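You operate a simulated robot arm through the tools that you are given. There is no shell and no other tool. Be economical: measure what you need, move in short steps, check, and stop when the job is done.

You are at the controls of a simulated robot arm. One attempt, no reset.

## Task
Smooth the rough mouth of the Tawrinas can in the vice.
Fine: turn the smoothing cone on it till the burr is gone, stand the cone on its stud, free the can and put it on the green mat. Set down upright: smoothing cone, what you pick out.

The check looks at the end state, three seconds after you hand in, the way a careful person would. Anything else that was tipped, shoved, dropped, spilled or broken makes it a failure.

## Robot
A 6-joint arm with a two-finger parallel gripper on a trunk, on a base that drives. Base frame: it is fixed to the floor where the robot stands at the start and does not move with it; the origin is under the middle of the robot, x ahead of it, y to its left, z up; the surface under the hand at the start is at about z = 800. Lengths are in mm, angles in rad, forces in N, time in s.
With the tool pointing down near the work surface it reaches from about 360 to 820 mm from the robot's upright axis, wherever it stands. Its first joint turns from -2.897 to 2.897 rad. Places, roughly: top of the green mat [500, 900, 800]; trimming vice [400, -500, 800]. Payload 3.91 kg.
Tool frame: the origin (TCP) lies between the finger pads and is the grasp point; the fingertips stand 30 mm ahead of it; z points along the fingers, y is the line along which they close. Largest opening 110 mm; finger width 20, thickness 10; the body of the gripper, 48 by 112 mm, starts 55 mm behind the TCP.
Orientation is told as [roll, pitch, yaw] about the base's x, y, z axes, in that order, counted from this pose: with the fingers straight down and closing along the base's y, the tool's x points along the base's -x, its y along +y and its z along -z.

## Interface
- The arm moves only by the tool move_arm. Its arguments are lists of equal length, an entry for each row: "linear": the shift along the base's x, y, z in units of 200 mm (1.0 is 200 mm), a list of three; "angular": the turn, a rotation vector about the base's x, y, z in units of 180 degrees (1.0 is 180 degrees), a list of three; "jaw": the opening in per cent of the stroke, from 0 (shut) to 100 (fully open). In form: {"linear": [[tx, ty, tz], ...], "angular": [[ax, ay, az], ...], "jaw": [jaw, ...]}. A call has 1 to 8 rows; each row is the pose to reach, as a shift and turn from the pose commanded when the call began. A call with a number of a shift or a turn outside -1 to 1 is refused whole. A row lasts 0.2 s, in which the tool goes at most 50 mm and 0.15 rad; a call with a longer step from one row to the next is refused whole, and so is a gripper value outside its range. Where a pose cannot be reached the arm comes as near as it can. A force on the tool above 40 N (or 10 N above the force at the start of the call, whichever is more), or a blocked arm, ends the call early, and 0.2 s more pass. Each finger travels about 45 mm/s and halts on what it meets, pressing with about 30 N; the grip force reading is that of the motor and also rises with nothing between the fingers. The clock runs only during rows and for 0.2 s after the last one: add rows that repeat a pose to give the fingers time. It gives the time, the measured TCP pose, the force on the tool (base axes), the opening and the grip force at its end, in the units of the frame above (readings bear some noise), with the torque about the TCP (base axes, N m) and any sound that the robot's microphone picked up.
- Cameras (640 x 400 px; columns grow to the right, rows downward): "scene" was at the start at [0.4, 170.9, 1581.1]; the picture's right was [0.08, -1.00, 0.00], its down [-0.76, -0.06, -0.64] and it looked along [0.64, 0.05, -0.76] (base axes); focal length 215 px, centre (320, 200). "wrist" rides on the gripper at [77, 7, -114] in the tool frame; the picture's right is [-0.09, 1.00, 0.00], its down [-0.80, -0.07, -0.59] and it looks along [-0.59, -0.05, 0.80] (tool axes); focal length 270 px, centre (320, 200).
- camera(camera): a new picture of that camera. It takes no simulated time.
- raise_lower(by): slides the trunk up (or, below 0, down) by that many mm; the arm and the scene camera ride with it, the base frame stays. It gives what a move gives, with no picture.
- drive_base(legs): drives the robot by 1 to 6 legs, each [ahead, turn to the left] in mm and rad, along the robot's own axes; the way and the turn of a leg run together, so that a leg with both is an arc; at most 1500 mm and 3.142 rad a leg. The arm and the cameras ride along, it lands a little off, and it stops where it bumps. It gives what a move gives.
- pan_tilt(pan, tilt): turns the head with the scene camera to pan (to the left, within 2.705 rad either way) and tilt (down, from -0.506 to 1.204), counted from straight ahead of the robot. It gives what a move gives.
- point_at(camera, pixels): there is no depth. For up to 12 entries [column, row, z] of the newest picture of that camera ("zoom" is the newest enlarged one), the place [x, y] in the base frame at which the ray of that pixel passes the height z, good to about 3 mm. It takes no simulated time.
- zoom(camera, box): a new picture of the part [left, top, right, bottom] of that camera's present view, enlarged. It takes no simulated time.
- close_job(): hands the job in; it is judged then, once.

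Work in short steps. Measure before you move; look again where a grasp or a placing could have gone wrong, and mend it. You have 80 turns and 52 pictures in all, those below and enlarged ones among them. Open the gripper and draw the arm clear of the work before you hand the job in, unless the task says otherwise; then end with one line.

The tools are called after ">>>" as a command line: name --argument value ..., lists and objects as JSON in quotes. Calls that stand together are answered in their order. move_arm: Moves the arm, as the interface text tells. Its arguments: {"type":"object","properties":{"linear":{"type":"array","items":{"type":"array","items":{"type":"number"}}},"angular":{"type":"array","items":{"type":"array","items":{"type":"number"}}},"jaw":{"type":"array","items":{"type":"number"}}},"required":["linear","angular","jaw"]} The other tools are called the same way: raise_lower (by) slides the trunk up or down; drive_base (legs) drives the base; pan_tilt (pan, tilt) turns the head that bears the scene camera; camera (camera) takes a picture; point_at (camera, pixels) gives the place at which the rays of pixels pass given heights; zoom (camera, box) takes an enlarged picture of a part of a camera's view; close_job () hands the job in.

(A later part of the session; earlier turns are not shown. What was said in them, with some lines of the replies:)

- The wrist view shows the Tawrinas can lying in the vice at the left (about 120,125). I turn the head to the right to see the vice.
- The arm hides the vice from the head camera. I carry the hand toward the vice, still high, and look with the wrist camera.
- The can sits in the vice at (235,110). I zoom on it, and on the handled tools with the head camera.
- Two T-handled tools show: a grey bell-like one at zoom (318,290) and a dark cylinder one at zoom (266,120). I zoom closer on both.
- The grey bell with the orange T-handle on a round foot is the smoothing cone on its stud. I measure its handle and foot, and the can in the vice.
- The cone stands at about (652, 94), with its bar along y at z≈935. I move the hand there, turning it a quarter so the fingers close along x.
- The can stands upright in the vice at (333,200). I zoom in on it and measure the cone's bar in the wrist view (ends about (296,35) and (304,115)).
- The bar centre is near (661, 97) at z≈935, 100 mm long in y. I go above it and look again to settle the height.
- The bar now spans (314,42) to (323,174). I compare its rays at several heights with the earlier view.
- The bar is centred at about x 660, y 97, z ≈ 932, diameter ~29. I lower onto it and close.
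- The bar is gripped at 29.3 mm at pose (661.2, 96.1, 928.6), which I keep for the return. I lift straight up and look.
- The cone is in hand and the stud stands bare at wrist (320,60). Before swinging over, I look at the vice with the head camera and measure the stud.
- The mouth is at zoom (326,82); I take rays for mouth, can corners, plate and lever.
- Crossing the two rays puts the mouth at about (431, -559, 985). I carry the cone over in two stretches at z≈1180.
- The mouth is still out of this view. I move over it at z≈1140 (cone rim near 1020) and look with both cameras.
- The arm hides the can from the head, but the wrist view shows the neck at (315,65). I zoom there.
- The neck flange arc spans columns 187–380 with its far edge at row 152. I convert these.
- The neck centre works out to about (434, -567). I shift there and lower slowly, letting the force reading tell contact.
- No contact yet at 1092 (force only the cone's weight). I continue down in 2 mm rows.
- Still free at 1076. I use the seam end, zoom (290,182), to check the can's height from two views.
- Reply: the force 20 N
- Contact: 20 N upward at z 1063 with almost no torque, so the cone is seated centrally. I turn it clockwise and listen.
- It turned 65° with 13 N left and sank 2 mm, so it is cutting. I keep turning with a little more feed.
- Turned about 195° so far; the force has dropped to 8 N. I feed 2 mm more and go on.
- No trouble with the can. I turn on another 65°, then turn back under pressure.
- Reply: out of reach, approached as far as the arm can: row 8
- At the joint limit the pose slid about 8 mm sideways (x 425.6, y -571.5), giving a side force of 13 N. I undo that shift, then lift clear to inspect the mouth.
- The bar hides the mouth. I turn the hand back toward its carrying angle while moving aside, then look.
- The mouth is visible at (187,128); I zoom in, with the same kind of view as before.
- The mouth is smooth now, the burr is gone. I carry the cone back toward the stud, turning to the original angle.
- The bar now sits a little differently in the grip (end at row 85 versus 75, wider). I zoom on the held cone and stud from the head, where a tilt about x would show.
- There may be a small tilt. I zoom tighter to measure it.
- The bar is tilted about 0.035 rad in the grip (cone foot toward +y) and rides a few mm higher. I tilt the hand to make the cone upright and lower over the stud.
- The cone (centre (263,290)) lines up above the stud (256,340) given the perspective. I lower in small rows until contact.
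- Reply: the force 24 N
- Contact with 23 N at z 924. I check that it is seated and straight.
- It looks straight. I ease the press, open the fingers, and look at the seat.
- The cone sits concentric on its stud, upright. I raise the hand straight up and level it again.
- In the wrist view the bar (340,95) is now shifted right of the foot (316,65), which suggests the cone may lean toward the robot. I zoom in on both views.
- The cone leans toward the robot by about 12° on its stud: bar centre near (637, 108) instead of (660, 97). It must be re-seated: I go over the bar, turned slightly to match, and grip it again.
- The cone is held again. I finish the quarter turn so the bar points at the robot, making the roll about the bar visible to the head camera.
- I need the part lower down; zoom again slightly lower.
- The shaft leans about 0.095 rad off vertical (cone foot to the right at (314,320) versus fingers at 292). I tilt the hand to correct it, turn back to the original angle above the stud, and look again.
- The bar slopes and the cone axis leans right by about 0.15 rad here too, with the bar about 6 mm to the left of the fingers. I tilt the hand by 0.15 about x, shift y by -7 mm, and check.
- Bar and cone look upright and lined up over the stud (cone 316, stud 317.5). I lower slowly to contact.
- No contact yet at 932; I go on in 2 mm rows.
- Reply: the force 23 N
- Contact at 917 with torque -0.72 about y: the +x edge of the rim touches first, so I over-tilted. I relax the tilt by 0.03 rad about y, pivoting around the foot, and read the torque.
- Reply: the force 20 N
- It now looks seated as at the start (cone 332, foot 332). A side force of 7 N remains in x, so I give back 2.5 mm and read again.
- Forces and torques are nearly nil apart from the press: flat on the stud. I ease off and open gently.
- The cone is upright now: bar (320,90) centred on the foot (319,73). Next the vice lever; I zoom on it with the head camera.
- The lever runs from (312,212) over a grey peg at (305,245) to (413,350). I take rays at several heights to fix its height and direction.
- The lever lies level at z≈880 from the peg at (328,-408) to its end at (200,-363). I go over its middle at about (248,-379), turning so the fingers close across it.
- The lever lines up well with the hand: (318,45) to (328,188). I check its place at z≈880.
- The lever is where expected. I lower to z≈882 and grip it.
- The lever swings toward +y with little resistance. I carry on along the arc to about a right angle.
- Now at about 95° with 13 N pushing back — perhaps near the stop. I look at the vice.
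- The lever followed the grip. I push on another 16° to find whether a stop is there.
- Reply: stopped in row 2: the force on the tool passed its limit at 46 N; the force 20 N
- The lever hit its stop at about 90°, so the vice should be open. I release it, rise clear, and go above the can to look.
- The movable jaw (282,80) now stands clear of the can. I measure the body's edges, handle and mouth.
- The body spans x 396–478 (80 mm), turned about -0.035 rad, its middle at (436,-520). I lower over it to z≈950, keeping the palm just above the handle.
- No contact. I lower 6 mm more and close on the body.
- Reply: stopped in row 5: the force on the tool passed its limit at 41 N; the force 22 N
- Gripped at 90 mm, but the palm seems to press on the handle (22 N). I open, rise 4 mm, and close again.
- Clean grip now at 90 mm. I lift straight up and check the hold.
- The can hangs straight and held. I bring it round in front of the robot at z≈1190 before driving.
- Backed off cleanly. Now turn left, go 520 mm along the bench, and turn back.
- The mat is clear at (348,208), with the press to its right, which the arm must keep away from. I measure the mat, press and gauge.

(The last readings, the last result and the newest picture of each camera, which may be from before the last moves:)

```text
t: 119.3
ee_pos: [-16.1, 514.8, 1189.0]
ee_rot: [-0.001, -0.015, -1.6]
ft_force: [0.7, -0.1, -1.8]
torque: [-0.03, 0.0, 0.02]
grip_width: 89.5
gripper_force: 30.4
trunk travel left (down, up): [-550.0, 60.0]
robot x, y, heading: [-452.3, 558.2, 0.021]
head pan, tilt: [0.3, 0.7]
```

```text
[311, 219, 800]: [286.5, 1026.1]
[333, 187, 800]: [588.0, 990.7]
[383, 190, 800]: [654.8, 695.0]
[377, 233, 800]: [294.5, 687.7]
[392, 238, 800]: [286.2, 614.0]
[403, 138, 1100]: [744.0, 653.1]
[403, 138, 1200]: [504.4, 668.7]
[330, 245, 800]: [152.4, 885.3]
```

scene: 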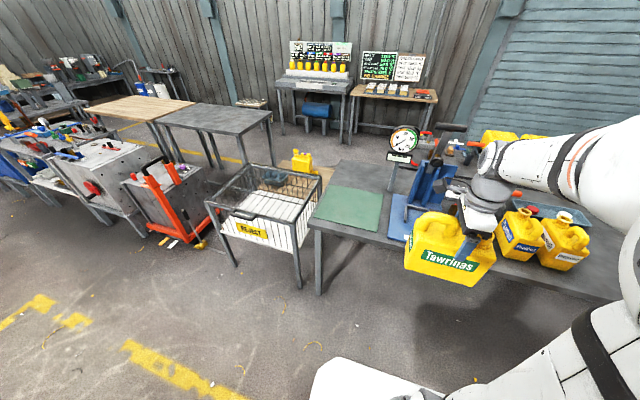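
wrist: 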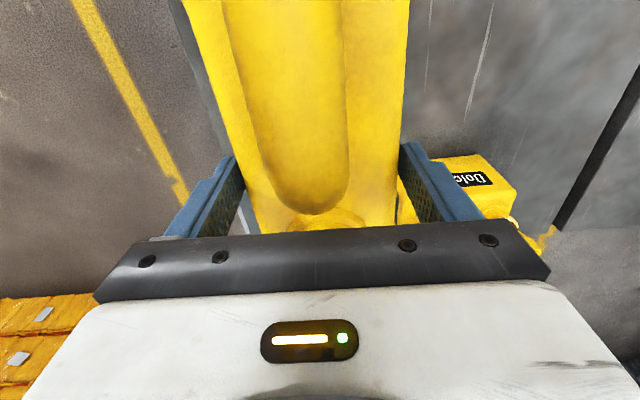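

The mat spans about x 290–640, y 700–1010. I swing the can to the robot's left at (80, 862), then drive ahead 400 mm so it arrives over the mat at about (480, 870).

>>> move_arm --linear '[[0.06, 0.217, 0], [0.12, 0.434, 0], [0.18, 0.65, 0], [0.237, 0.867, 0]]' --angular '[[0, 0, 0], [0, 0, 0], [0, 0, 0], [0, 0, 0]]' --jaw '[0, 0, 0, 0]'

>>> move_arm --linear '[[0.06, 0.217, 0], [0.12, 0.434, 0], [0.18, 0.65, 0], [0.237, 0.867, 0], [0.237, 0.867, 0]]' --angular '[[0, 0, 0], [0, 0, 0], [0, 0, 0], [0, 0, 0], [0, 0, 0]]' --jaw '[0, 0, 0, 0, 0]'

>>> drive_base --legs '[[400, 0]]'

```text
t: 120.3
ee_pos: [31.4, 689.4, 1190.8]
ee_rot: [-0.002, -0.014, -1.6]
ft_force: [-0.1, 0.1, -1.1]
torque: [-0.04, 0.03, 0.0]
grip_width: 89.5
gripper_force: 30.1
trunk travel left (down, up): [-550.0, 60.0]
robot x, y, heading: [-451.9, 560.2, 0.018]
head pan, tilt: [0.3, 0.7]
```

```text
t: 121.5
ee_pos: [77.6, 862.4, 1189.4]
ee_rot: [-0.001, -0.014, -1.6]
ft_force: [-0.1, -0.3, -1.5]
torque: [-0.02, -0.01, 0.01]
grip_width: 89.9
gripper_force: 30.0
trunk travel left (down, up): [-550.0, 60.0]
robot x, y, heading: [-455.7, 563.0, 0.017]
head pan, tilt: [0.3, 0.7]
```

```text
t: 124.0
ee_pos: [482.8, 866.9, 1190.1]
ee_rot: [-0.003, -0.013, -1.605]
ft_force: [0.0, -0.1, -0.8]
torque: [-0.03, 0.01, -0.01]
grip_width: 89.9
gripper_force: 29.7
trunk travel left (down, up): [-550.0, 60.0]
robot x, y, heading: [-50.7, 568.8, 0.011]
head pan, tilt: [0.3, 0.7]
```

Arrived at (483, 867). I lower to z≈990 and check from the head.

>>> move_arm --linear '[[0, 0, -0.24], [0, 0, -0.48], [0, 0, -0.72], [0, 0, -0.95], [0, 0, -1], [0, 0, -1]]' --angular '[[0, 0, 0], [0, 0, 0], [0, 0, 0], [0, 0, 0], [0, 0, 0], [0, 0, 0]]' --jaw '[0, 0, 0, 0, 0, 0]'

>>> camera --camera "scene"

```text
t: 125.4
ee_pos: [481.9, 866.6, 990.2]
ee_rot: [0.001, -0.014, -1.603]
ft_force: [0.0, -0.2, -1.1]
torque: [-0.02, 0.01, 0.0]
grip_width: 89.8
gripper_force: 29.3
trunk travel left (down, up): [-550.0, 60.0]
robot x, y, heading: [-49.8, 564.5, 0.016]
head pan, tilt: [0.3, 0.7]
```

```text
2 pictures are left
```

scene: 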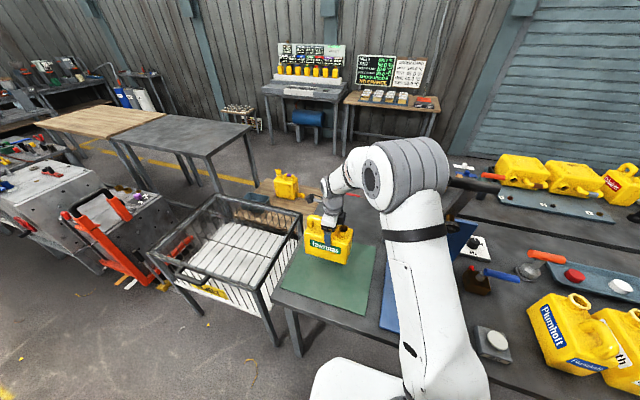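

The can hangs over the mat's middle. I lower slowly to contact.

>>> move_arm --linear '[[0, 0, -0.1], [0, 0, -0.17], [0, 0, -0.21], [0, 0, -0.225], [0, 0, -0.24], [0, 0, -0.255], [0, 0, -0.265], [0, 0, -0.275]]' --angular '[[0, 0, 0], [0, 0, 0], [0, 0, 0], [0, 0, 0], [0, 0, 0], [0, 0, 0], [0, 0, 0], [0, 0, 0]]' --jaw '[0, 0, 0, 0, 0, 0, 0, 0]'

```text
t: 127.2
ee_pos: [481.2, 867.1, 939.4]
ee_rot: [0.006, -0.01, -1.602]
ft_force: [1.5, -1.0, 33.3]
torque: [0.09, 0.29, 0.36]
grip_width: 89.9
gripper_force: 30.1
trunk travel left (down, up): [-550.0, 60.0]
robot x, y, heading: [-48.2, 563.1, 0.017]
head pan, tilt: [0.3, 0.7]
```

The can stands on the mat (33 N at z 939). I ease off, open, and rise straight up.

>>> move_arm --linear '[[0, 0, 0.01], [0, 0, 0.018], [0, 0, 0.018], [0, 0, 0.018], [0, 0, 0.018], [0, 0, 0.018]]' --angular '[[0, 0, 0], [0, 0, 0], [0, 0, 0], [0, 0, 0], [0, 0, 0], [0, 0, 0]]' --jaw '[0, 0, 90, 100, 100, 100]'

>>> move_arm --linear '[[0, 0, 0.1], [0, 0, 0.25], [0, 0, 0.45], [0, 0, 0.7], [0, 0, 0.95], [0, 0, 1], [0, 0, 1]]' --angular '[[0, 0, 0], [0, 0, 0], [0, 0, 0], [0, 0, 0], [0, 0, 0], [0, 0, 0], [0, 0, 0]]' --jaw '[100, 100, 100, 100, 100, 100, 100]'

>>> camera --camera "scene"

```text
t: 128.6
ee_pos: [479.6, 865.1, 938.7]
ee_rot: [-0.001, -0.014, -1.603]
ft_force: [1.0, 0.9, 14.0]
torque: [0.35, 0.04, -0.05]
grip_width: 110.1
gripper_force: 0.0
trunk travel left (down, up): [-550.0, 60.0]
robot x, y, heading: [-49.1, 567.7, 0.012]
head pan, tilt: [0.3, 0.7]
```

```text
t: 130.2
ee_pos: [482.0, 866.0, 1137.4]
ee_rot: [0.0, -0.015, -1.605]
ft_force: [0.3, 0.2, -0.5]
torque: [0.03, -0.02, -0.02]
grip_width: 110.0
gripper_force: 0.0
trunk travel left (down, up): [-550.0, 60.0]
robot x, y, heading: [-48.4, 567.7, 0.016]
head pan, tilt: [0.3, 0.7]
```

```text
1 pictures are left
```

scene: 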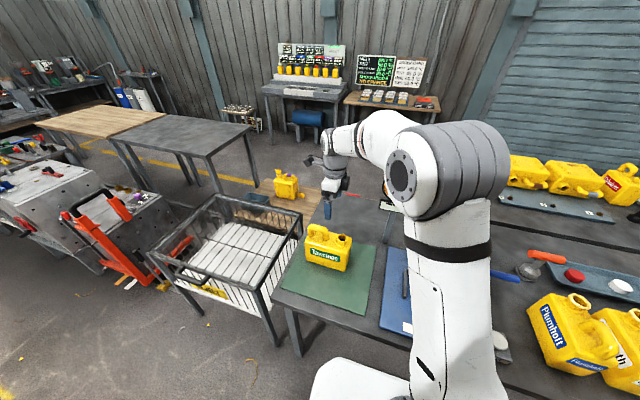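

The can stands upright on the mat at (328,247). I spend the last picture on the cone.

>>> zoom --camera "scene" --box '[500, 235, 580, 290]'

```text
7.27 times, centred on (540, 262) of scene
```

zoom: 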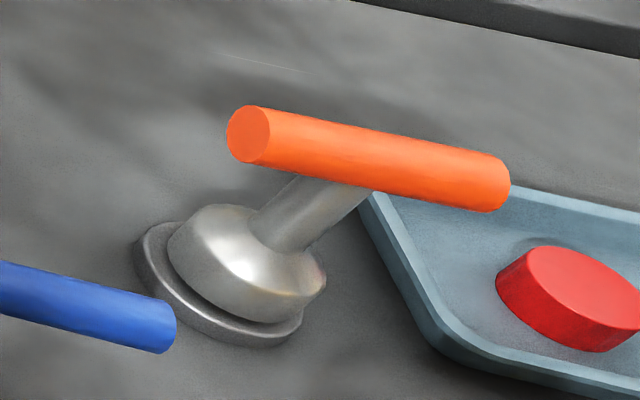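

The cone sits flat and concentric on its stud, the slant being only the wide-angle view. The hand is open and clear, so I hand in.

>>> close_job

```text
The job is handed in.
```

The Tawrinas can's mouth is smooth with the burr gone, the smoothing cone is back upright on its stud, and the can stands upright on the green mat. The first time I put the cone back it leaned, so I gripped it again and seated it straight; the last picture shows it flat on the stud.
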